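You operate a simulated robot arm through the tools that you are given. There is no shell and no other tool. Be economical: measure what you need, move in short steps, check, and stop when the job is done.

Carry out the task below with a simulated two-armed robot. There is one attempt and no reset: what you move stays moved.

## Task
Switch off the colour meter and put it away in the table drawer.
Fine: pass it from hand to hand on the way; shut the drawer. Where these are worked on the way, their far stop is far enough and under half their travel is too little: table drawer.
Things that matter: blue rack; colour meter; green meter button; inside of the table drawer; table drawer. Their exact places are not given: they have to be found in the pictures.

The check looks at the end state, three seconds after you hand in, the way a careful person would. Anything else that was tipped, shoved, dropped, spilled or broken makes it a failure.

## Robot
Two 7-joint arms with three-finger grippers on one trunk, on a base that drives. Base frame: it is fixed to the floor where the robot stands at the start and does not move with it; the origin is under the middle of the robot, x ahead of it, y to its left, z up; the surface under the hand at the start is at about z = 0.9. Lengths are in m, angles in rad, forces in N, time in s.
The left shoulder is at the start at [0.03, 0.124, 1.083], the right one opposite. With the tool pointing down near the work surface each hand reaches from about 0.1 to 0.78 m from the robot's upright axis, wherever it stands, measured 20 degrees to its own side. Places, roughly: green meter button [0.6, 0.2, 1]; inside of the table drawer [0.6, -0.3, 0.8]; table drawer [0.6, -0.3, 0.8]. Payload 2.2 kg a hand.
Tool frame (each hand has its own): the origin (TCP) lies between the finger pads and is the grasp point; the fingertips stand 0.028 m ahead of it; z points along the fingers, y is the line along which they close. The gripper opens to 0.102 m. The gripper's body begins 0.071 m behind the TCP.
Orientation is that of the tool frame in the base frame, as [roll, pitch, yaw] about the fixed x, y, z axes, in that order (R = Rz(yaw) Ry(pitch) Rx(roll)). With the fingers straight down and closing along the base's y, the tool's x points along the base's -x, its y along +y and its z along -z.

## Interface
- The arms move only by the tool send_rows. It takes "left_moves", "right_moves" or both (then of equal length, played together; a hand with none holds still); each is a list of rows, each a list of 6 numbers: the shift along the tool's x, y, z in cm, then the turn, a rotation vector about the tool's x, y, z in degrees. In form: [[x, y, z, ax, ay, az], ...]. A call has 1 to 12 rows; each row shifts and turns the commanded pose from where the row before left it, along the tool's axes as they then stand. "left_jaw" and "right_jaw" are, for a hand that has rows, the gripper command, from -1 (fully open) to 1 (shut), values between in proportion, set as the call begins (left out, the last holds). Each row takes 0.2 s and may step no farther than 0.05 m and 0.15 rad from the row before; otherwise, or with a gripper value out of range, the whole call is refused. Where a pose cannot be reached the arm comes as near as it can. A force on the tool above 40 N (or 10 N above the force at the start of the call, whichever is more), or a blocked arm, ends the call early, and 0.2 s more pass. Each finger halts on what it meets, pressing with about 26 N; the grip force reading is that of the motor and also rises with nothing between the fingers. The clock runs only during rows and for 0.2 s after the last one: add rows that do not move to give the fingers time. The reply holds the time, the measured pose of the TCP, the force on the tool along the base axes, the opening and the grip force, in the units named above and with some noise, with the torque about the TCP (base axes, N m) and any sound that the robot's microphone picked up, and new pictures: "pictures" is both (left out), scene, wrist or none (wrist: the cameras of the hands that moved).
- Cameras (640 x 400 px; columns grow to the right, rows downward): "scene" is now at [0.0342, -0.0007, 1.7823]; the picture's right is [-0.01, -1.00, 0.00], its down [-0.89, 0.01, -0.46] and it looks along [0.46, -0.01, -0.89] (base axes); focal length 294 px, centre (320, 200). "left" rides on the left gripper at [0.072, 0.038, -0.086] in its tool frame; the picture's right is [-0.47, 0.89, 0.00], its down [-0.60, -0.32, -0.73] and it looks along [-0.65, -0.34, 0.68] (tool axes); focal length 256 px, centre (320, 200). "right" rides on the right gripper at [0.069, 0.044, -0.086] in its tool frame; the picture's right is [-0.53, 0.85, 0.00], its down [-0.58, -0.36, -0.73] and it looks along [-0.62, -0.39, 0.68] (tool axes); focal length 256 px, centre (320, 200).
- raise_lower(by): slides the trunk up (or, below 0, down) by that many m; the arms and the scene camera ride with it, the base frame stays. It gives what a move gives, with no picture.
- steer(legs): drives the robot by 1 to 6 legs, each [ahead, left, turn to the left] in m, m and rad, along the robot's own axes; the way and the turn of a leg run together, so that a leg with both is an arc; at most 1.5 m and 3.142 rad a leg. The arms and the cameras ride along, it lands a little off, and it stops where it bumps. It gives what a move gives, and a new picture of the scene camera.
- aim_head(pan, tilt): turns the head with the scene camera to pan (to the left, within 2.496 rad either way) and tilt (down, from -0.506 to 1.204), counted from straight ahead of the robot. It gives what a move gives, and a new picture of the scene camera.
- point_at(camera, pixels): for up to 12 pixels [column, row] of the newest picture of that camera ("zoom" is the newest enlarged one), the place [x, y, z] in the base frame of the surface seen there, good to about 0.002 m. It takes no simulated time.
- close_up(camera, box): a new picture of the part [left, top, right, bottom] of that camera's present view, enlarged. It takes no simulated time.
- sign_off(): hands the job in; it is judged then, once.

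Work in short steps. Measure before you move; look again where a grasp or a placing could have gone wrong, and mend it. You have 80 turns and 260 pictures in all, those below and enlarged ones among them. Open the grippers and draw the arms clear of the work before you hand the job in, unless the task says otherwise; then end with one line.

The tools are called after "Call:" as a command line: name --argument value ..., lists and objects as JSON in quotes. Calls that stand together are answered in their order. send_rows: Moves the arms, as the interface text tells. Its arguments: {"type":"object","properties":{"left_moves":{"type":"array","items":{"type":"array","items":{"type":"number"}}},"left_jaw":{"type":"number"},"right_moves":{"type":"array","items":{"type":"array","items":{"type":"number"}}},"right_jaw":{"type":"number"},"pictures":{"type":"string","enum":["both","scene","wrist","none"]}},"required":[]} The other tools are called the same way: raise_lower (by) slides the trunk up or down; steer (legs) drives the base; aim_head (pan, tilt) turns the head that bears the scene camera; point_at (camera, pixels) gives the place of the surface under pixels of a picture; close_up (camera, box) takes an enlarged picture of a part of a camera's view; sign_off () hands the job in.

At the start:

```text
t: 0.0
left_tool_pos: [0.4785, 0.1267, 1.3124]
left_tool_rot: [-3.141, 0.0, -3.141]
left_ft_force: [-0.8, -0.2, 0.0]
left_moment: [0.01, 0.01, 0.0]
left_finger_gap: 0.1021
left_finger_force: 0.1
right_tool_pos: [0.3776, -0.1787, 1.3045]
right_tool_rot: [3.141, 0.0, 3.141]
right_ft_force: [0.6, 0.7, -0.6]
right_moment: [0.05, -0.01, -0.02]
right_finger_gap: 0.1018
right_finger_force: 0.0
trunk travel left (down, up): [-0.325, 0.215]
robot x, y, heading: [0.0002, 0.0035, 0.004]
head pan, tilt: [-0.01, 1.091]
```

scene: 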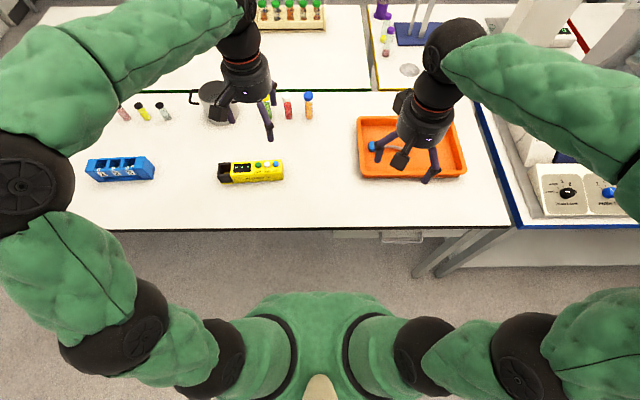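
right: 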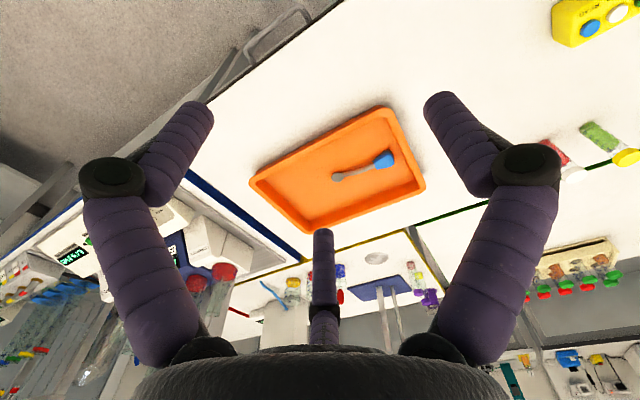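
left: 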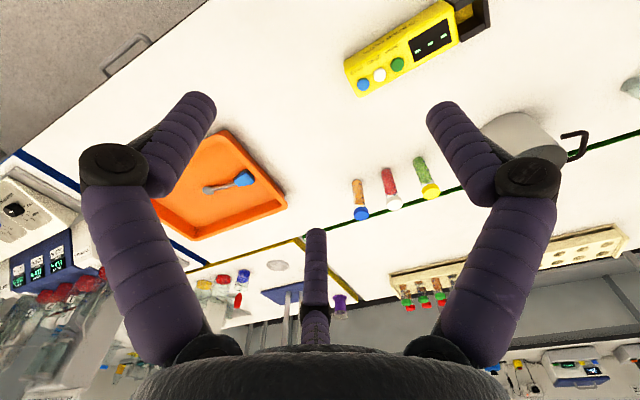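

The yellow meter is at about (250,172) in the scene, the blue rack at (120,168), the drawer handle at about (402,237). I take close-ups and measure.

Call:
close_up --camera "scene" --box '[200, 140, 300, 202]'

Call:
close_up --camera "scene" --box '[340, 200, 500, 300]'

Call:
point_at --camera "scene" --pixels '[[220, 166], [222, 181], [281, 163], [282, 178], [257, 164], [275, 163], [384, 237], [402, 240], [420, 237], [402, 231], [350, 215], [90, 170]]'

```text
6.40 times, centred on (250, 171) of scene
```

zoom: 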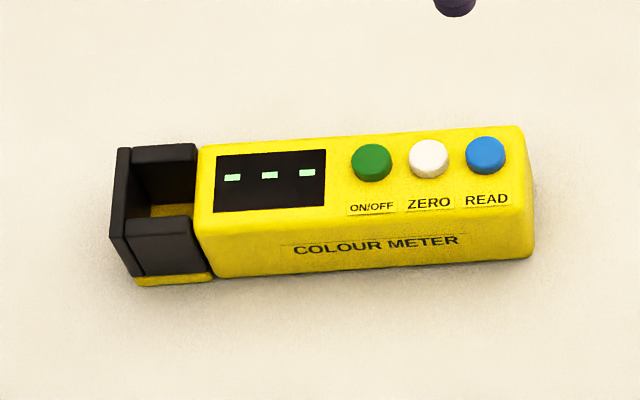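

```text
4.00 times, centred on (420, 250) of scene
```

zoom: 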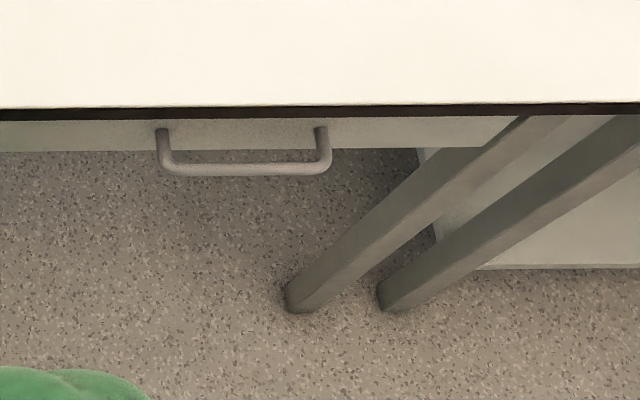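

```text
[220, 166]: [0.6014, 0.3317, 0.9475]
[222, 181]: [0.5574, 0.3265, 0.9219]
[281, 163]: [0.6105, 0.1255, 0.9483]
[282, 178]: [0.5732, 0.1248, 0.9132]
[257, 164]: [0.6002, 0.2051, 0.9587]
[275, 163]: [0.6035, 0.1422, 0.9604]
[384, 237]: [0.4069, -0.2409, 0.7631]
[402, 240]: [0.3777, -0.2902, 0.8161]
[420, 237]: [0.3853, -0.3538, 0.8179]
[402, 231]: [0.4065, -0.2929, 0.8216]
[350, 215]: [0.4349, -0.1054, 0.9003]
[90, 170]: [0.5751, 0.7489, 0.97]
```

The meter is a bar about 0.21 m long, with the green ON/OFF button near [0.600, 0.205, 0.959]. I look closer at the gripper's shape and measure the button and the meter's edges more exactly.

Call:
close_up --camera "scene" --box '[180, 40, 308, 120]'

Call:
close_up --camera "scene" --box '[210, 150, 290, 200]'

Call:
point_at --camera "zoom" --pixels '[[250, 98], [325, 98], [400, 92], [440, 50], [442, 150], [100, 100], [110, 130], [60, 180], [300, 60], [300, 140], [160, 60], [150, 140]]'

```text
5.00 times, centred on (244, 80) of scene
```

zoom: 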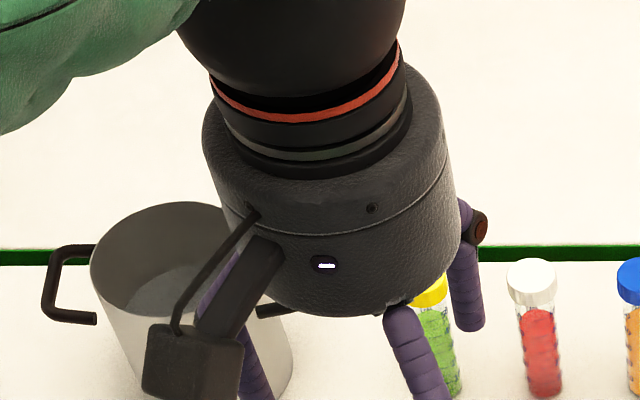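

```text
8.00 times, centred on (250, 175) of scene
```

zoom: 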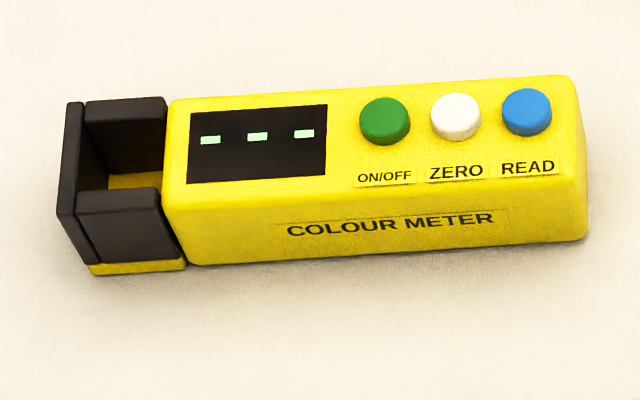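

```text
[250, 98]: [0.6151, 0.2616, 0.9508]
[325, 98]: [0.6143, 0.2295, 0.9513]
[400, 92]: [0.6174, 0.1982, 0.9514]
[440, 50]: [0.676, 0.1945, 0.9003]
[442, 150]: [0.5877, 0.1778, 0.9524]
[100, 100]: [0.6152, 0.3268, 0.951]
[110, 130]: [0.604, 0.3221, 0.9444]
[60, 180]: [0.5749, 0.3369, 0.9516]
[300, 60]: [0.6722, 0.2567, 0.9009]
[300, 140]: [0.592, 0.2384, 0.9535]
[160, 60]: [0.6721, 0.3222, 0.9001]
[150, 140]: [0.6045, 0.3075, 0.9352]
```

I measure the button top and the top corners, to learn the meter's yaw.

Call:
point_at --camera "zoom" --pixels '[[385, 103], [385, 115], [365, 115], [405, 115], [455, 110], [526, 105], [180, 101], [560, 79], [175, 190], [570, 160], [575, 230], [200, 255]]'

Call:
send_rows --left_moves '[[0, 0, 0, 0, 0, 0], [0, 0, 0, 0, 0, 0], [0, 0, 0, 0, 0, 0], [0, 0, 0, 0, 0, 0]]' --left_jaw 1

```text
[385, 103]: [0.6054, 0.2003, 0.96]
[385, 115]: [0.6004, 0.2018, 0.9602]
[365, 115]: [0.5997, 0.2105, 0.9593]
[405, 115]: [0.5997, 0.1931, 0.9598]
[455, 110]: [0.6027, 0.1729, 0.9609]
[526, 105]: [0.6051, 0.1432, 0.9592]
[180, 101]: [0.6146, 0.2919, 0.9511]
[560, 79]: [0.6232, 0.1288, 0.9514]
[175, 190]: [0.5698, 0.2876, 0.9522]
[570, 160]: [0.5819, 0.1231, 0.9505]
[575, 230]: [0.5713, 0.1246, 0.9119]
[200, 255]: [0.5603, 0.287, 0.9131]
```

```text
t: 1.0
left_tool_pos: [0.477, 0.1257, 1.3116]
left_tool_rot: [-3.142, 0.0, -3.141]
left_ft_force: [-0.8, 0.1, 0.0]
left_moment: [0.02, 0.01, -0.02]
left_finger_gap: 0.0021
left_finger_force: 25.9
right_tool_pos: [0.376, -0.1792, 1.3049]
right_tool_rot: [3.139, 0.001, 3.141]
right_ft_force: [-0.4, -0.3, -0.2]
right_moment: [0.01, 0.01, -0.03]
right_finger_gap: 0.1019
right_finger_force: 0.1
trunk travel left (down, up): [-0.325, 0.215]
robot x, y, heading: [0.0009, 0.0013, 0.002]
head pan, tilt: [-0.01, 1.091]
```

scene: 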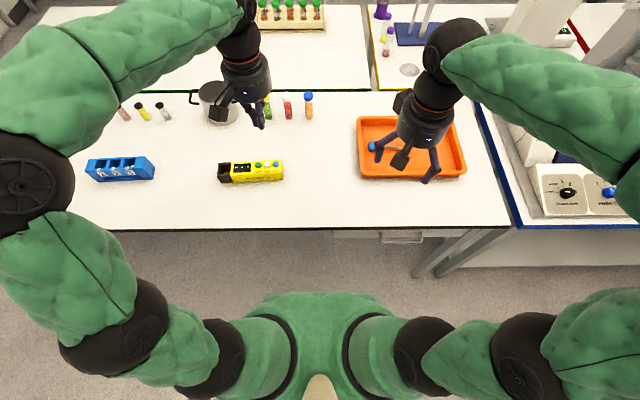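
left: 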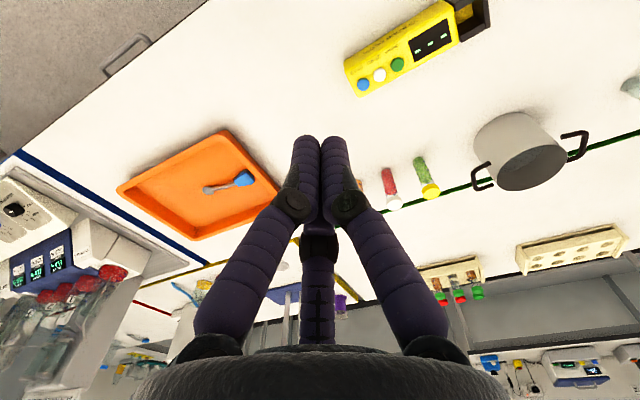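

Closed fingertips will press the green button at [0.600, 0.202, 0.960]. I first bring the left hand to about 2 cm above it.

Call:
send_rows --left_moves '[[-1.53, 0.95, 3.75, 0, 0, 0], [-1.53, 0.95, 3.75, 0, 0, 0], [-1.53, 0.95, 3.75, 0, 0, 0], [-1.53, 0.95, 3.75, 0, 0, 0], [-1.53, 0.95, 3.75, 0, 0, 0], [-1.53, 0.95, 3.75, 0, 0, 0], [-1.53, 0.95, 3.75, 0, 0, 0], [-1.53, 0.95, 3.75, 0, 0, 0], [0, 0, 0, 0, 0, 0]]'

Call:
close_up --camera "scene" --box '[200, 140, 300, 202]'

```text
t: 3.0
left_tool_pos: [0.6002, 0.1984, 1.0123]
left_tool_rot: [3.141, 0.001, -3.14]
left_ft_force: [-0.1, 0.5, -0.1]
left_moment: [0.0, -0.05, 0.02]
left_finger_gap: 0.0019
left_finger_force: 26.1
right_tool_pos: [0.376, -0.1783, 1.3054]
right_tool_rot: [3.14, 0.0, -3.141]
right_ft_force: [0.1, -0.3, -0.5]
right_moment: [0.03, -0.02, -0.01]
right_finger_gap: 0.1019
right_finger_force: 0.0
trunk travel left (down, up): [-0.325, 0.215]
robot x, y, heading: [-0.0026, -0.0023, 0.004]
head pan, tilt: [-0.01, 1.091]
```

scene: 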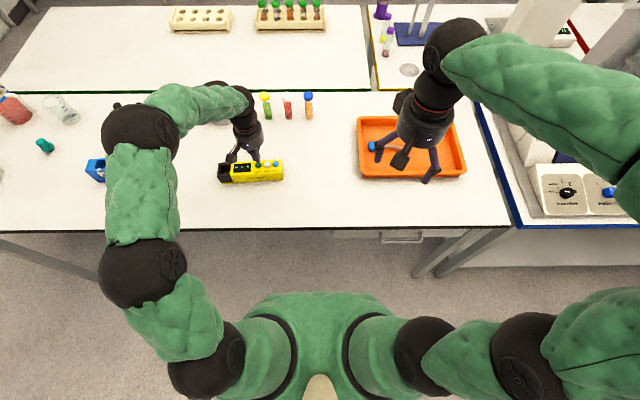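
left: 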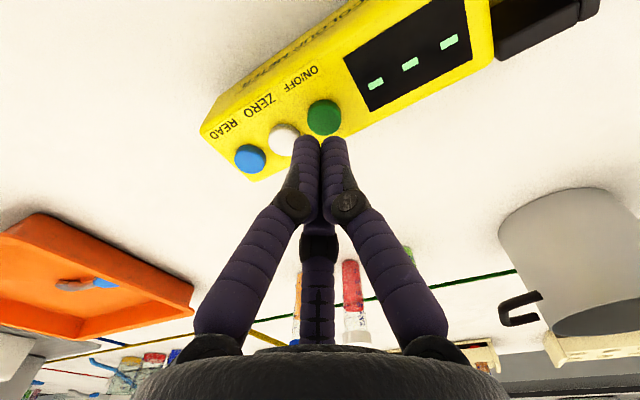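

```text
6.40 times, centred on (250, 171) of scene
```

zoom: 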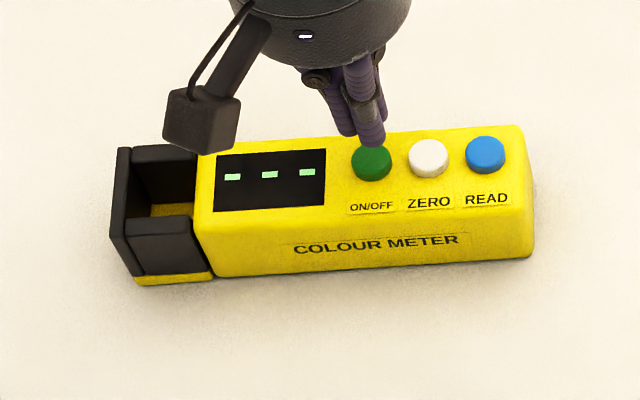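

The tips hang just over the green button (370,160 in the zoom). I shift 3.5 mm left and press down in small steps, then look.

Call:
send_rows --left_moves '[[0, 0.35, 0, 0, 0, 0], [0, 0, 1.5, 0, 0, 0], [0, 0, 0.6, 0, 0, 0], [0, 0, 0.3, 0, 0, 0], [0, 0, 0.2, 0, 0, 0], [0, 0, 0.2, 0, 0, 0]]'

Call:
close_up --camera "scene" --box '[200, 140, 300, 202]'

```text
t: 4.4
left_tool_pos: [0.6008, 0.2035, 0.9832]
left_tool_rot: [-3.141, 0.0, -3.141]
left_ft_force: [0.0, -0.2, 0.5]
left_moment: [-0.05, 0.01, -0.01]
left_finger_gap: 0.0021
left_finger_force: 26.5
right_tool_pos: [0.3771, -0.1786, 1.3043]
right_tool_rot: [3.139, -0.001, 3.141]
right_ft_force: [0.4, -0.2, -0.1]
right_moment: [0.0, -0.02, 0.01]
right_finger_gap: 0.1017
right_finger_force: 0.1
trunk travel left (down, up): [-0.325, 0.215]
robot x, y, heading: [0.0013, -0.0001, 0.002]
head pan, tilt: [-0.01, 1.091]
```

scene: 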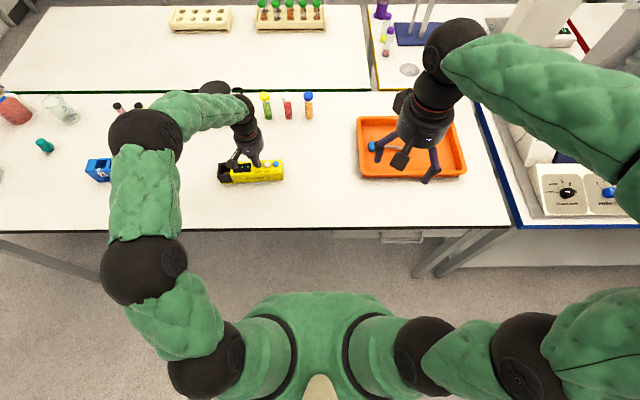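
left: 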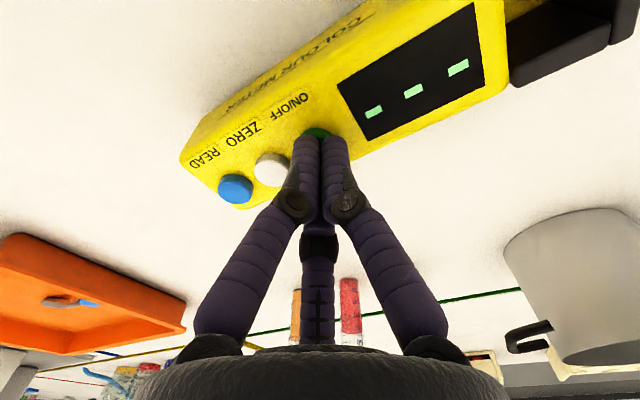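

```text
6.40 times, centred on (250, 171) of scene
```

zoom: 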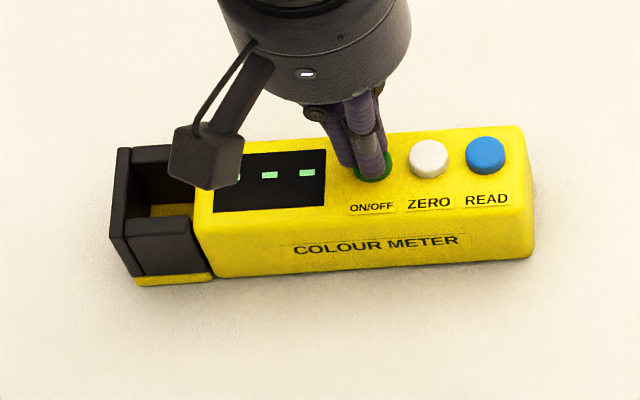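

No force is felt yet and the display is still lit. I press further in 1.5 mm steps, sensing the force.

Call:
send_rows --left_moves '[[0, 0, 0.15, 0, 0, 0], [0, 0, 0.15, 0, 0, 0]]' --pictures "wrist"

```text
t: 5.0
left_tool_pos: [0.6003, 0.2047, 0.9825]
left_tool_rot: [3.141, 0.001, 3.141]
left_ft_force: [0.6, -1.3, 3.6]
left_moment: [-0.01, -0.01, 0.01]
left_finger_gap: 0.0059
left_finger_force: 26.0
right_tool_pos: [0.3773, -0.1796, 1.305]
right_tool_rot: [3.141, -0.001, -3.141]
right_ft_force: [-0.5, -0.4, -0.7]
right_moment: [-0.01, -0.01, -0.02]
right_finger_gap: 0.1022
right_finger_force: 0.0
trunk travel left (down, up): [-0.325, 0.215]
robot x, y, heading: [-0.0013, -0.0027, -0.004]
head pan, tilt: [-0.01, 1.091]
heard: click
```

left: 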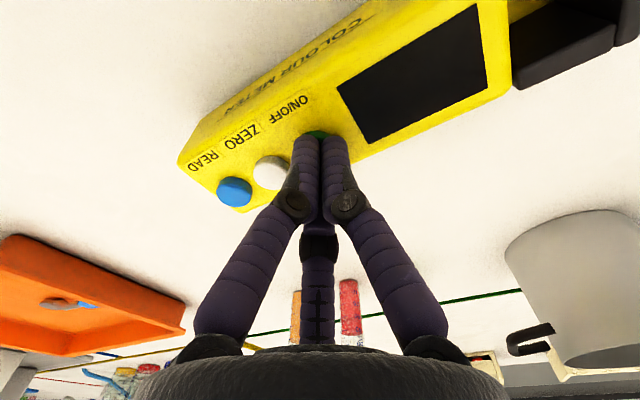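

The click was heard and the display at (410,75) is dark: the meter is off. I lift straight up, then open the jaw and turn the hand so its fingers close across the meter.

Call:
point_at --camera "left" --pixels '[[320, 245], [320, 300], [320, 325], [300, 145], [335, 145]]'

Call:
send_rows --left_moves '[[0, 0, -3, 0, 0, 0], [0, 0, -5, 0, 0, 0], [0, 0, -4, 0, 0, 0]]' --pictures "none"

Call:
send_rows --left_moves '[[0, 0, 0, 0, 0, 7.9], [0, 0, 0, 0, 0, 7.9], [0, 0, 0, 0, 0, 7.9], [0, 0, 0, 0, 0, 7.9], [0, 0, 0, 0, 0, 7.9], [0, 0, 0, 0, 0, 7.9], [0, 0, 0, 0, 0, 7.9], [0, 0, 0, 0, 0, 7.9], [0, 0, 0, 0, 0, 7.9], [0, 0, 0, 0, 0, 7.9], [0, 0, 0, 0, 0, 8.0], [0, 0, 0, 0, 0, 0]]' --left_jaw -0.6

Call:
close_up --camera "scene" --box '[180, 100, 340, 200]'

```text
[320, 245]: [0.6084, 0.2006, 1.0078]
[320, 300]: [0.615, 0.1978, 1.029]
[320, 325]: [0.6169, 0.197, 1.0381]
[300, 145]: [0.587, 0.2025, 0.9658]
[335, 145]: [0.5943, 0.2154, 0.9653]
```

```text
t: 5.8
left_tool_pos: [0.5988, 0.2064, 1.1009]
left_tool_rot: [3.141, 0.0, -3.141]
left_ft_force: [-0.7, 0.0, -0.7]
left_moment: [-0.01, -0.02, 0.0]
left_finger_gap: 0.0018
left_finger_force: 26.2
right_tool_pos: [0.3776, -0.1787, 1.3053]
right_tool_rot: [3.14, -0.001, -3.141]
right_ft_force: [-0.7, 1.3, 0.2]
right_moment: [-0.01, -0.01, -0.01]
right_finger_gap: 0.102
right_finger_force: 0.1
trunk travel left (down, up): [-0.325, 0.215]
robot x, y, heading: [0.0004, 0.0002, 0.002]
head pan, tilt: [-0.01, 1.091]
```

```text
t: 8.4
left_tool_pos: [0.6001, 0.2051, 1.1015]
left_tool_rot: [-3.142, 0.002, 1.622]
left_ft_force: [0.2, 0.3, -0.4]
left_moment: [0.0, 0.03, 0.0]
left_finger_gap: 0.0817
left_finger_force: 0.1
right_tool_pos: [0.3776, -0.1788, 1.3052]
right_tool_rot: [3.141, 0.0, 3.141]
right_ft_force: [0.3, -1.2, 0.3]
right_moment: [-0.03, 0.01, 0.0]
right_finger_gap: 0.1021
right_finger_force: 0.1
trunk travel left (down, up): [-0.325, 0.215]
robot x, y, heading: [0.0009, 0.0034, -0.001]
head pan, tilt: [-0.01, 1.091]
```

scene: 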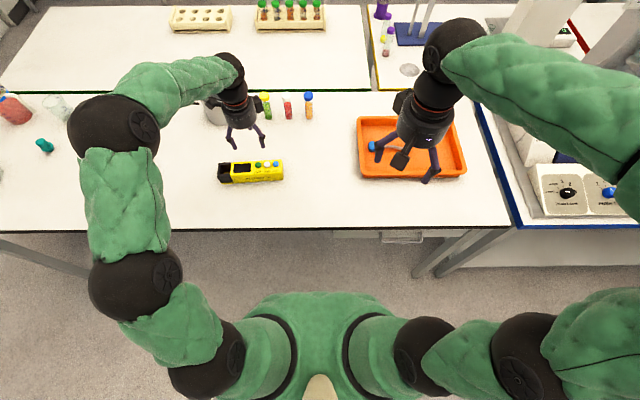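
left: 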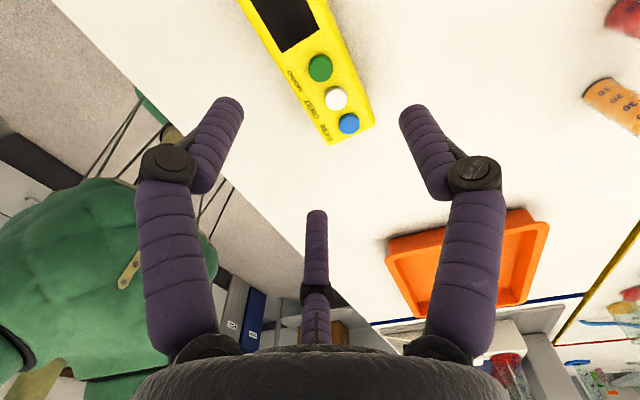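

```text
4.00 times, centred on (260, 150) of scene
```

zoom: 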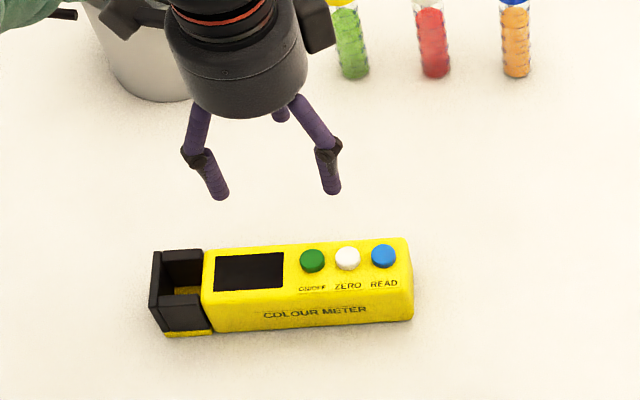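

The fingers in the zoom do not look set as I expected, so I measure the fingertips in the wrist picture at (228,105), (412,112) and (316,215).

Call:
point_at --camera "left" --pixels '[[228, 103], [220, 130], [205, 170], [412, 110], [425, 140], [445, 180], [316, 215], [316, 250], [316, 290], [170, 165], [475, 175], [316, 320]]'

Call:
point_at --camera "zoom" --pixels '[[217, 192], [332, 188], [281, 115], [195, 150], [327, 150], [250, 60]]'

```text
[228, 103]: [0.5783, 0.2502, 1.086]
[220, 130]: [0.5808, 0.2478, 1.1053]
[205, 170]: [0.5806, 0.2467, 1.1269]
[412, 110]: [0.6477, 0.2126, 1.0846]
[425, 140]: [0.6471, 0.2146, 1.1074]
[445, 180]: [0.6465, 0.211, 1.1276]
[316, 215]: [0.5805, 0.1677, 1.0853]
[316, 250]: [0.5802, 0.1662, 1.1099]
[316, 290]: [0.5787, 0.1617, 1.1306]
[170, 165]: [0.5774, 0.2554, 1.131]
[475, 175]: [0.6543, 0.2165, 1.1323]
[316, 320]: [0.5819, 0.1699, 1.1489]
```

```text
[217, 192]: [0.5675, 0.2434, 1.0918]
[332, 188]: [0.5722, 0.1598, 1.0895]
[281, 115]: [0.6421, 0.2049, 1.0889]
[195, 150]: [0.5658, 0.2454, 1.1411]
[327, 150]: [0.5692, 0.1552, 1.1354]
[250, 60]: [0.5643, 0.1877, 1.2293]
```

The hand has one finger (tool +y side) facing two (tool −y side). I check how far the box at (315,25) in the zoom sticks out, since it will matter in the hand-over.

Call:
point_at --camera "zoom" --pixels '[[315, 30], [330, 25], [305, 10], [240, 100], [175, 50], [303, 60], [115, 15], [100, 10]]'

Call:
close_up --camera "scene" --box '[340, 60, 500, 190]'

```text
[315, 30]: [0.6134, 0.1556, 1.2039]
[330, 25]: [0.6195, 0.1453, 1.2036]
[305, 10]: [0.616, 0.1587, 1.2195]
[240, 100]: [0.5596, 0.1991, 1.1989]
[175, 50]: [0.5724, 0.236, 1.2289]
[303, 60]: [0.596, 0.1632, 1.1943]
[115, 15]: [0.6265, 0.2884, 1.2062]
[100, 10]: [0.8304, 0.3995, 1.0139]
```

```text
3.08 times, centred on (420, 125) of scene
```

zoom: 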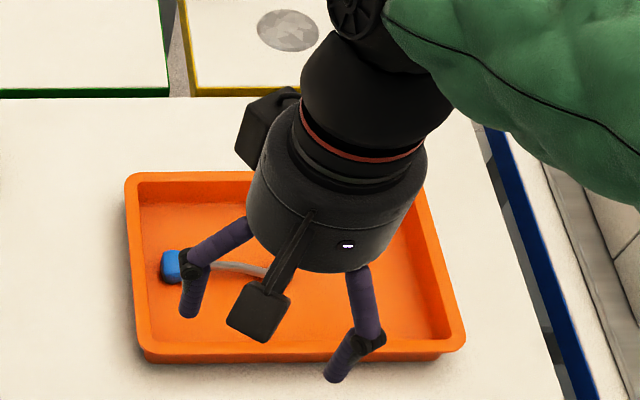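

Fingers A/C sit at tool y<0 (the robot's side of the meter), B beyond it. I open fully, move over the display end and stop above the meter to check the straddle.

Call:
send_rows --left_moves '[[3.4, -1.08, 0, 0, 0, 0], [3.4, -1.08, 0, 0, 0, 0], [0, 0, 4, 0, 0, 0], [0, 0, 4, 0, 0, 0], [0, 0, 0, 0, 0, 0]]' --left_jaw -1

Call:
close_up --camera "scene" --box '[180, 110, 308, 190]'

```text
t: 9.6
left_tool_pos: [0.5765, 0.2721, 1.0219]
left_tool_rot: [3.14, 0.001, 1.623]
left_ft_force: [-0.5, -0.1, 0.3]
left_moment: [0.01, -0.05, 0.01]
left_finger_gap: 0.1022
left_finger_force: 0.1
right_tool_pos: [0.3771, -0.1792, 1.3044]
right_tool_rot: [3.139, -0.001, 3.141]
right_ft_force: [-0.4, -0.7, 0.4]
right_moment: [0.01, -0.01, -0.02]
right_finger_gap: 0.1019
right_finger_force: 0.1
trunk travel left (down, up): [-0.325, 0.215]
robot x, y, heading: [0.0015, 0.0017, -0.003]
head pan, tilt: [-0.01, 1.091]
```

scene: 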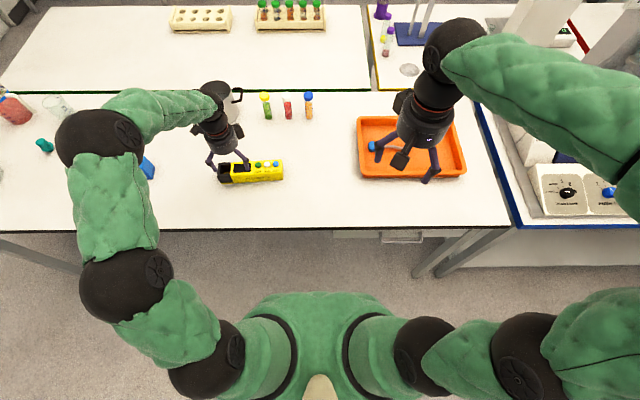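
left: 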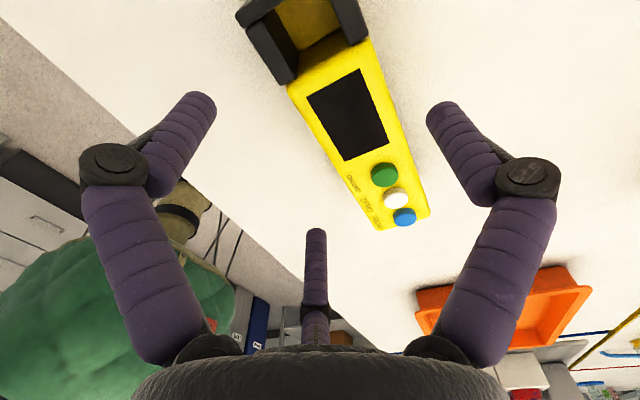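

```text
5.00 times, centred on (244, 150) of scene
```

zoom: 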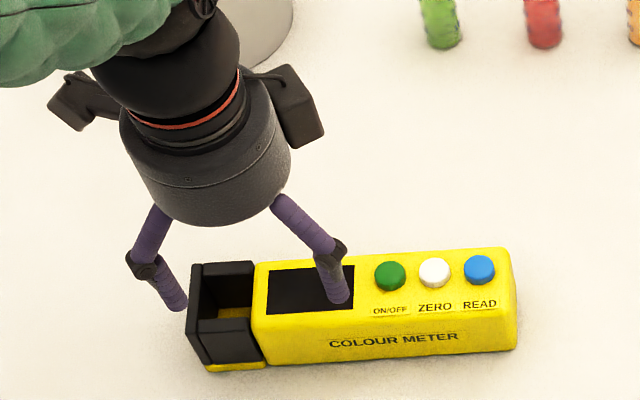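

I measure the tips seen in the zoom at (180,302) and (342,297), and B in the wrist view at (440,112).

Call:
point_at --camera "zoom" --pixels '[[178, 302], [342, 297], [335, 300], [259, 300], [263, 350], [515, 340], [259, 265], [505, 255], [200, 360]]'

Call:
point_at --camera "left" --pixels '[[440, 112], [205, 103], [316, 235]]'

```text
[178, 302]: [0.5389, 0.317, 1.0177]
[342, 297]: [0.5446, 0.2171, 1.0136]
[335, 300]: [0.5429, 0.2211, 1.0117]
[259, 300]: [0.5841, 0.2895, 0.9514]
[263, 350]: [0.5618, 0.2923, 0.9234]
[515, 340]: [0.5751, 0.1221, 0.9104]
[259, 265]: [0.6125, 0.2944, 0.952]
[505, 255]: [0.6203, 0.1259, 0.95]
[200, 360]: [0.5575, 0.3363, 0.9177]
```

```text
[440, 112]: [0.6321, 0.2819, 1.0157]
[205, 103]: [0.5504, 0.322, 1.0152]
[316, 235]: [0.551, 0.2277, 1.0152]
```

The two near fingers clear the front face (x≈0.560) by about 8 mm and B clears the back. I go down to TCP z≈0.936.

Call:
send_rows --left_moves '[[0, 0, 3.5, 0, 0, 0], [0, 0, 3, 0, 0, 0], [0, 0, 2.1, 0, 0, 0], [0, 0, 0, 0, 0, 0]]'

Call:
close_up --camera "scene" --box '[180, 110, 308, 190]'

```text
t: 10.6
left_tool_pos: [0.5756, 0.2724, 0.936]
left_tool_rot: [3.14, 0.001, 1.622]
left_ft_force: [-0.3, 0.0, -0.5]
left_moment: [0.03, 0.02, 0.02]
left_finger_gap: 0.1022
left_finger_force: 0.1
right_tool_pos: [0.3772, -0.1783, 1.3051]
right_tool_rot: [3.14, -0.001, -3.141]
right_ft_force: [-0.1, 0.7, 0.7]
right_moment: [-0.02, -0.03, -0.02]
right_finger_gap: 0.102
right_finger_force: 0.1
trunk travel left (down, up): [-0.325, 0.215]
robot x, y, heading: [-0.002, -0.0021, -0.0]
head pan, tilt: [-0.01, 1.091]
```

scene: 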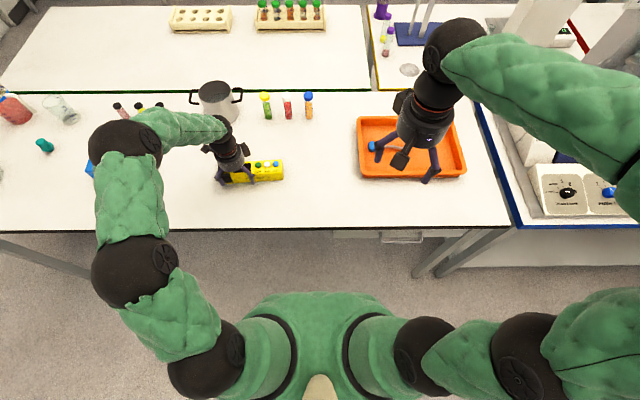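
left: 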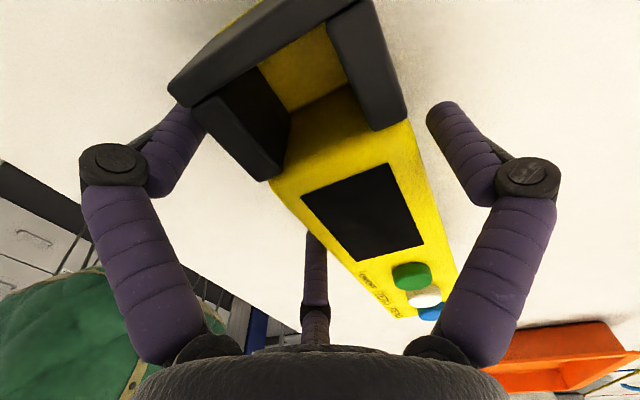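

```text
5.00 times, centred on (244, 150) of scene
```

zoom: 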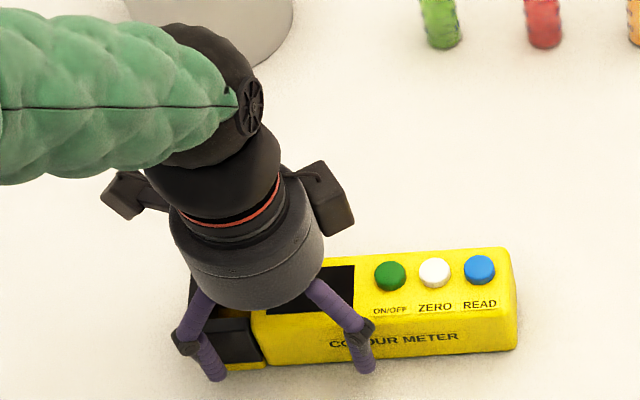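

The meter sits between the fingers. I close the jaw slowly and let it settle.

Call:
send_rows --left_moves '[[0, 0, 0, 0, 0, 0], [0, 0, 0, 0, 0, 0], [0, 0, 0, 0, 0, 0], [0, 0, 0, 0, 0, 0]]' --left_jaw 1

Call:
close_up --camera "scene" --box '[180, 110, 308, 190]'

```text
t: 11.6
left_tool_pos: [0.5758, 0.2716, 0.9363]
left_tool_rot: [3.14, -0.001, 1.624]
left_ft_force: [4.7, 1.9, 9.2]
left_moment: [0.1, -0.21, 0.1]
left_finger_gap: 0.0811
left_finger_force: 25.7
right_tool_pos: [0.3768, -0.1771, 1.3047]
right_tool_rot: [3.141, 0.001, -3.141]
right_ft_force: [-0.3, 0.9, 0.4]
right_moment: [0.0, -0.02, 0.02]
right_finger_gap: 0.1023
right_finger_force: 0.0
trunk travel left (down, up): [-0.325, 0.215]
robot x, y, heading: [-0.0011, 0.0031, -0.002]
head pan, tilt: [-0.01, 1.091]
```

scene: 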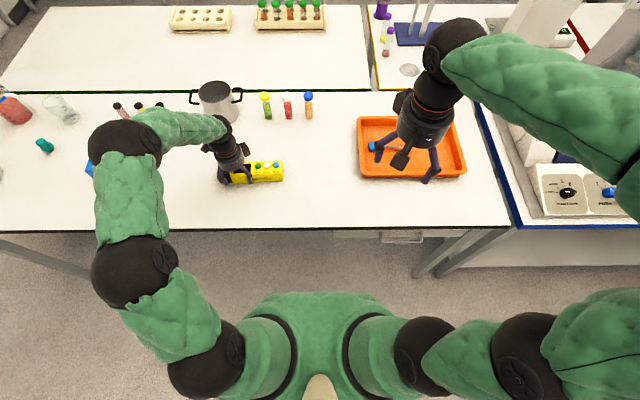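
left: 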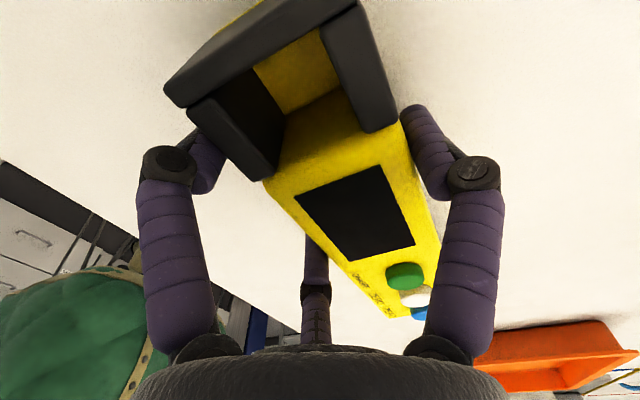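

```text
5.00 times, centred on (244, 150) of scene
```

zoom: 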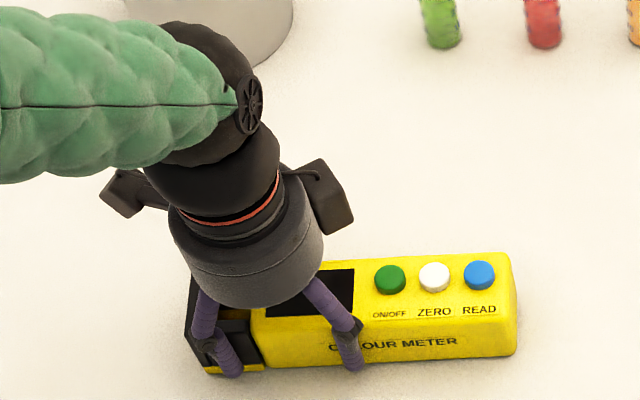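

The three-jaw grip has closed at a 0.081 gap with contact on both sides. I lift 10 cm and check that it holds.

Call:
send_rows --left_moves '[[0, 0, -1, 0, 0, 0], [0, 0, -2, 0, 0, 0], [0, 0, -3, 0, 0, 0], [0, 0, -4, 0, 0, 0], [0, 0, 0, 0, 0, 0]]'

Call:
close_up --camera "scene" --box '[180, 110, 308, 190]'

```text
t: 12.8
left_tool_pos: [0.5734, 0.2728, 1.0353]
left_tool_rot: [-3.141, 0.001, 1.623]
left_ft_force: [-0.1, -0.5, -2.9]
left_moment: [0.18, 0.02, 0.01]
left_finger_gap: 0.0811
left_finger_force: 25.8
right_tool_pos: [0.3787, -0.1778, 1.3045]
right_tool_rot: [3.141, -0.002, -3.141]
right_ft_force: [-0.5, 0.6, 0.9]
right_moment: [-0.05, 0.02, -0.04]
right_finger_gap: 0.102
right_finger_force: 0.0
trunk travel left (down, up): [-0.325, 0.215]
robot x, y, heading: [0.0024, -0.0015, -0.001]
head pan, tilt: [-0.01, 1.091]
```

scene: 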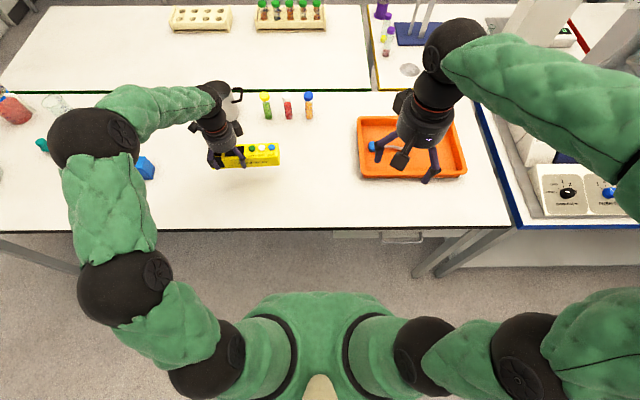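
left: 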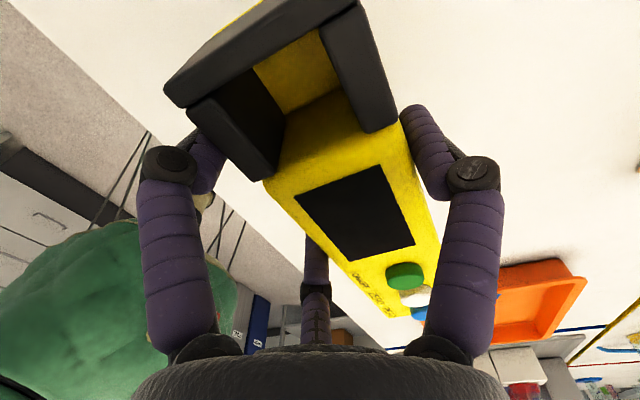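

```text
5.00 times, centred on (244, 150) of scene
```

zoom: 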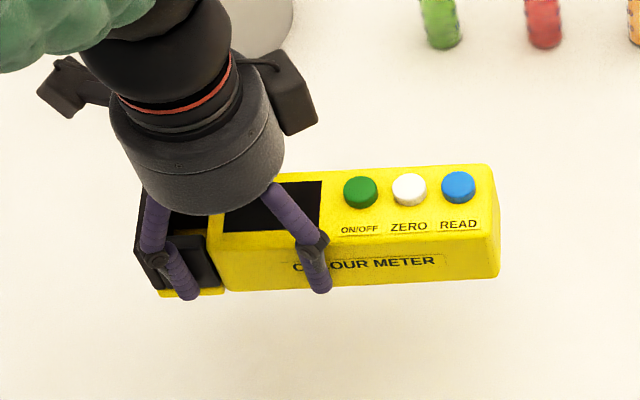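

The meter is held firmly (about 0.3 kg) and level. I draw it up and back toward the robot, and look behind the robot before driving back.

Call:
send_rows --left_moves '[[0, 0, -4, 0, 0, 0], [0, -2, -4, 0, 0, 0], [0, -3, -3, 0, 0, 0], [-0.5, -3, -3, 0, 0, 0], [-0.5, -3, -2, 0, 0, 0], [-0.5, -3, 0, 0, 0, 0], [0, 0, 0, 0, 0, 0]]' --pictures "scene"

Call:
aim_head --pan 2.45 --tilt 0.7

Call:
aim_head --pan -2.45 --tilt 0.7

```text
t: 14.4
left_tool_pos: [0.4368, 0.2492, 1.196]
left_tool_rot: [-3.139, 0.0, 1.623]
left_ft_force: [-0.2, -0.2, -2.5]
left_moment: [0.16, 0.07, 0.03]
left_finger_gap: 0.0809
left_finger_force: 25.9
right_tool_pos: [0.3778, -0.178, 1.3044]
right_tool_rot: [3.141, -0.002, -3.141]
right_ft_force: [0.6, -0.1, -0.6]
right_moment: [-0.04, 0.02, 0.02]
right_finger_gap: 0.1019
right_finger_force: 0.0
trunk travel left (down, up): [-0.325, 0.215]
robot x, y, heading: [-0.0002, 0.0014, 0.001]
head pan, tilt: [-0.01, 1.091]
```

scene: 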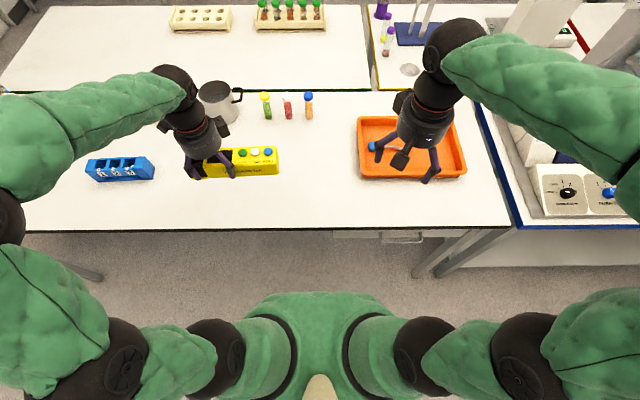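

```text
t: 16.6
left_tool_pos: [0.4374, 0.2483, 1.1963]
left_tool_rot: [3.141, -0.001, 1.624]
left_ft_force: [0.5, 0.6, -3.2]
left_moment: [0.19, 0.04, -0.01]
left_finger_gap: 0.0809
left_finger_force: 26.0
right_tool_pos: [0.3781, -0.1785, 1.3046]
right_tool_rot: [3.14, 0.0, 3.141]
right_ft_force: [-0.8, 0.1, 0.5]
right_moment: [0.01, 0.02, -0.01]
right_finger_gap: 0.1018
right_finger_force: 0.1
trunk travel left (down, up): [-0.325, 0.215]
robot x, y, heading: [-0.0019, -0.0002, -0.0]
head pan, tilt: [2.45, 0.7]
```

scene: 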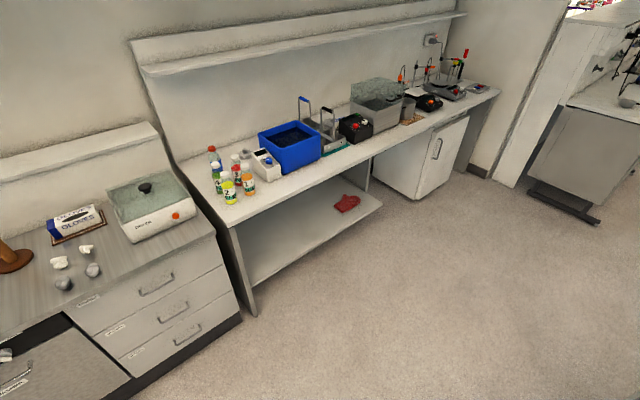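

```text
t: 20.5
left_tool_pos: [0.4372, 0.2482, 1.1965]
left_tool_rot: [-3.141, 0.001, 1.623]
left_ft_force: [-0.2, -0.3, -3.4]
left_moment: [0.16, 0.08, 0.01]
left_finger_gap: 0.0808
left_finger_force: 25.7
right_tool_pos: [0.3774, -0.1788, 1.3051]
right_tool_rot: [3.137, 0.0, 3.14]
right_ft_force: [-0.1, -0.2, 0.4]
right_moment: [0.04, 0.0, 0.0]
right_finger_gap: 0.1022
right_finger_force: 0.0
trunk travel left (down, up): [-0.325, 0.215]
robot x, y, heading: [0.0017, -0.0022, 0.0]
head pan, tilt: [-2.45, 0.7]
```

scene: 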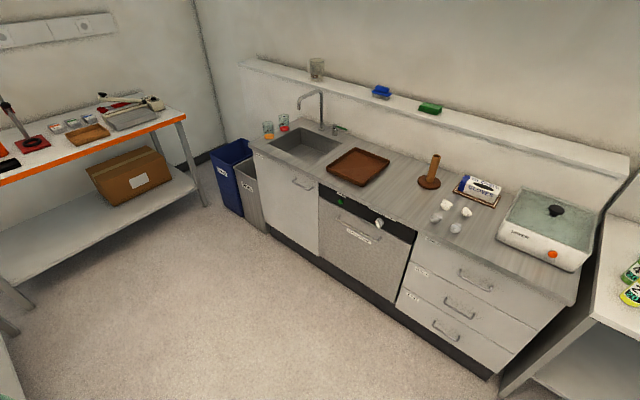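

The floor behind is clear. I drive back 0.40 m and look ahead again.

Call:
steer --legs '[[-0.4, 0, 0]]'

Call:
aim_head --pan 0 --tilt 0.8

Call:
close_up --camera "scene" --box '[300, 160, 500, 285]'

```text
t: 23.0
left_tool_pos: [0.0486, 0.2479, 1.1973]
left_tool_rot: [-3.141, 0.0, 1.621]
left_ft_force: [-0.8, -0.1, -3.2]
left_moment: [0.18, 0.04, 0.01]
left_finger_gap: 0.0809
left_finger_force: 26.0
right_tool_pos: [-0.0139, -0.1805, 1.3056]
right_tool_rot: [3.14, -0.001, 3.137]
right_ft_force: [0.3, 0.7, -0.7]
right_moment: [0.01, -0.02, -0.03]
right_finger_gap: 0.1022
right_finger_force: 0.0
trunk travel left (down, up): [-0.325, 0.215]
robot x, y, heading: [-0.3848, -0.0004, -0.005]
head pan, tilt: [-2.45, 0.7]
```

scene: 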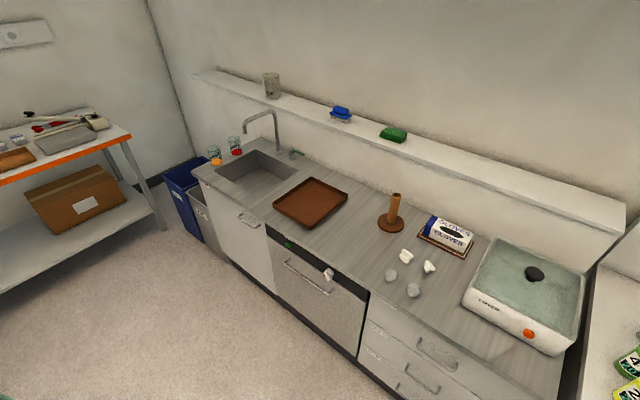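

```text
t: 25.2
left_tool_pos: [0.0482, 0.2486, 1.1965]
left_tool_rot: [-3.141, -0.001, 1.619]
left_ft_force: [0.4, 0.3, -3.1]
left_moment: [0.19, 0.07, 0.03]
left_finger_gap: 0.0812
left_finger_force: 26.0
right_tool_pos: [-0.0129, -0.1786, 1.3053]
right_tool_rot: [3.14, 0.0, 3.138]
right_ft_force: [0.4, 0.1, -0.2]
right_moment: [0.0, -0.02, 0.0]
right_finger_gap: 0.102
right_finger_force: 0.0
trunk travel left (down, up): [-0.325, 0.215]
robot x, y, heading: [-0.3907, -0.0006, -0.002]
head pan, tilt: [0.0, 0.799]
```

scene: 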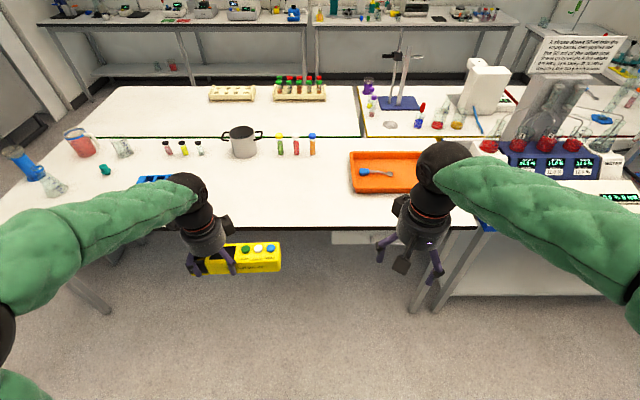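

```text
3.20 times, centred on (400, 222) of scene
```

zoom: 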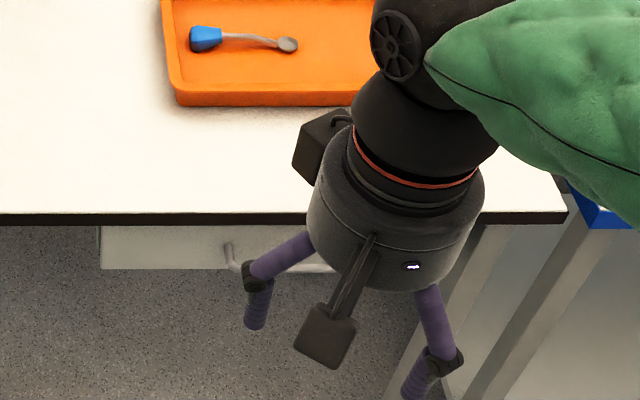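

Now the right hand must come level for the handle. I lower the trunk 0.2 m (the meter stays clear in free air), move the right hand ahead 10 cm, and pitch the fingers forward.

Call:
raise_lower --by -0.2

Call:
send_rows --right_moves '[[-4, 0, 0, 0, 0, 0], [-4, 0, 0, 0, -8, 0], [0, 0, 0, 0, -8.2, 0], [0, 0, 0, 0, -8.2, 0], [0, 0, 0, 0, -8.2, 0], [0, 0, 0, 0, -8.2, 0], [0, 0, 0, 0, -8.2, 0], [0, 0, 0, 0, -8.2, 0], [0, 0, 0, 0, -8.2, 0], [0, 0, 0, 0, -8.2, 0], [0, 0, 0, 0, -8.2, 0], [0, 0, 0, 0, -8.2, 0]]' --pictures "scene"

Call:
send_rows --right_moves '[[0, 0, 0, 0, 0, -8.2], [0, 0, 0, 0, 0, -8.2], [0, 0, 0, 0, 0, -8.2], [0, 0, 0, 0, 0, -8.2], [0, 0, 0, 0, 0, -8.2], [0, 0, 0, 0, 0, -8.2], [0, 0, 0, 0, 0, -8.2], [0, 0, 0, 0, 0, -8.2], [0, 0, 0, 0, 0, -8.2], [0, 0, 0, 0, 0, -8.2], [0, 0, 0, 0, 0, -8], [0, 0, 0, 0, 0, 0]]' --right_jaw -0.5

```text
t: 27.4
left_tool_pos: [0.0478, 0.2478, 0.9963]
left_tool_rot: [-3.141, 0.0, 1.619]
left_ft_force: [1.5, 0.8, -4.3]
left_moment: [0.2, 0.03, -0.03]
left_finger_gap: 0.0808
left_finger_force: 26.6
right_tool_pos: [-0.014, -0.1786, 1.1048]
right_tool_rot: [3.14, 0.001, 3.14]
right_ft_force: [-0.4, 0.2, 0.4]
right_moment: [0.02, -0.01, 0.0]
right_finger_gap: 0.102
right_finger_force: 0.1
trunk travel left (down, up): [-0.125, 0.415]
robot x, y, heading: [-0.3927, 0.0045, -0.004]
head pan, tilt: [0.0, 0.799]
```

```text
t: 30.0
left_tool_pos: [0.0483, 0.2485, 0.9966]
left_tool_rot: [-3.14, 0.0, 1.618]
left_ft_force: [0.0, 0.2, -2.9]
left_moment: [0.18, 0.04, 0.02]
left_finger_gap: 0.0808
left_finger_force: 26.1
right_tool_pos: [0.0666, -0.1777, 1.1065]
right_tool_rot: [2.418, 1.567, 2.411]
right_ft_force: [0.4, -0.2, 0.7]
right_moment: [0.01, 0.04, -0.01]
right_finger_gap: 0.1019
right_finger_force: 0.0
trunk travel left (down, up): [-0.125, 0.415]
robot x, y, heading: [-0.3898, -0.0001, -0.007]
head pan, tilt: [0.0, 0.799]
```

scene: 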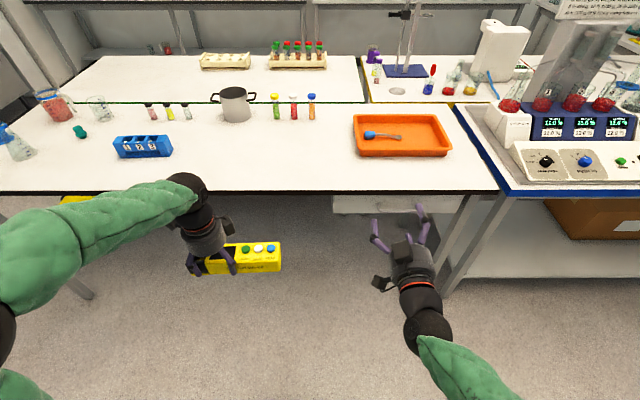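

```text
t: 32.6
left_tool_pos: [0.0481, 0.2491, 0.9964]
left_tool_rot: [-3.141, 0.0, 1.618]
left_ft_force: [0.7, -0.4, -3.9]
left_moment: [0.2, 0.02, -0.02]
left_finger_gap: 0.0808
left_finger_force: 26.1
right_tool_pos: [0.0667, -0.1777, 1.106]
right_tool_rot: [-1.575, 0.001, -1.579]
right_ft_force: [-0.3, 0.3, -0.6]
right_moment: [0.0, 0.0, -0.02]
right_finger_gap: 0.0764
right_finger_force: 0.1
trunk travel left (down, up): [-0.125, 0.415]
robot x, y, heading: [-0.3899, 0.0012, -0.003]
head pan, tilt: [0.0, 0.799]
```

scene: 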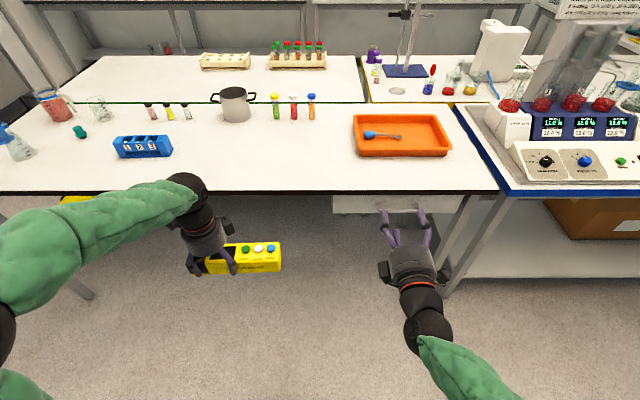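
right: 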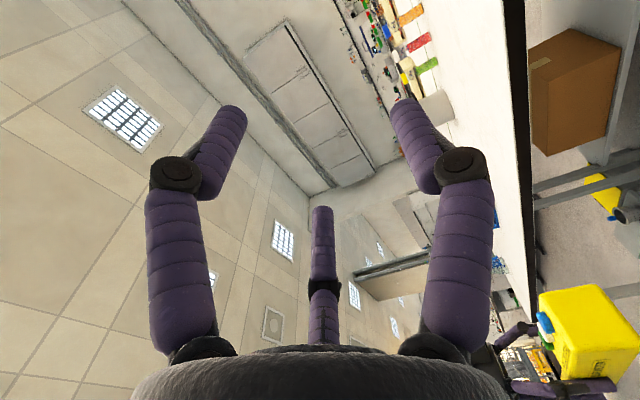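

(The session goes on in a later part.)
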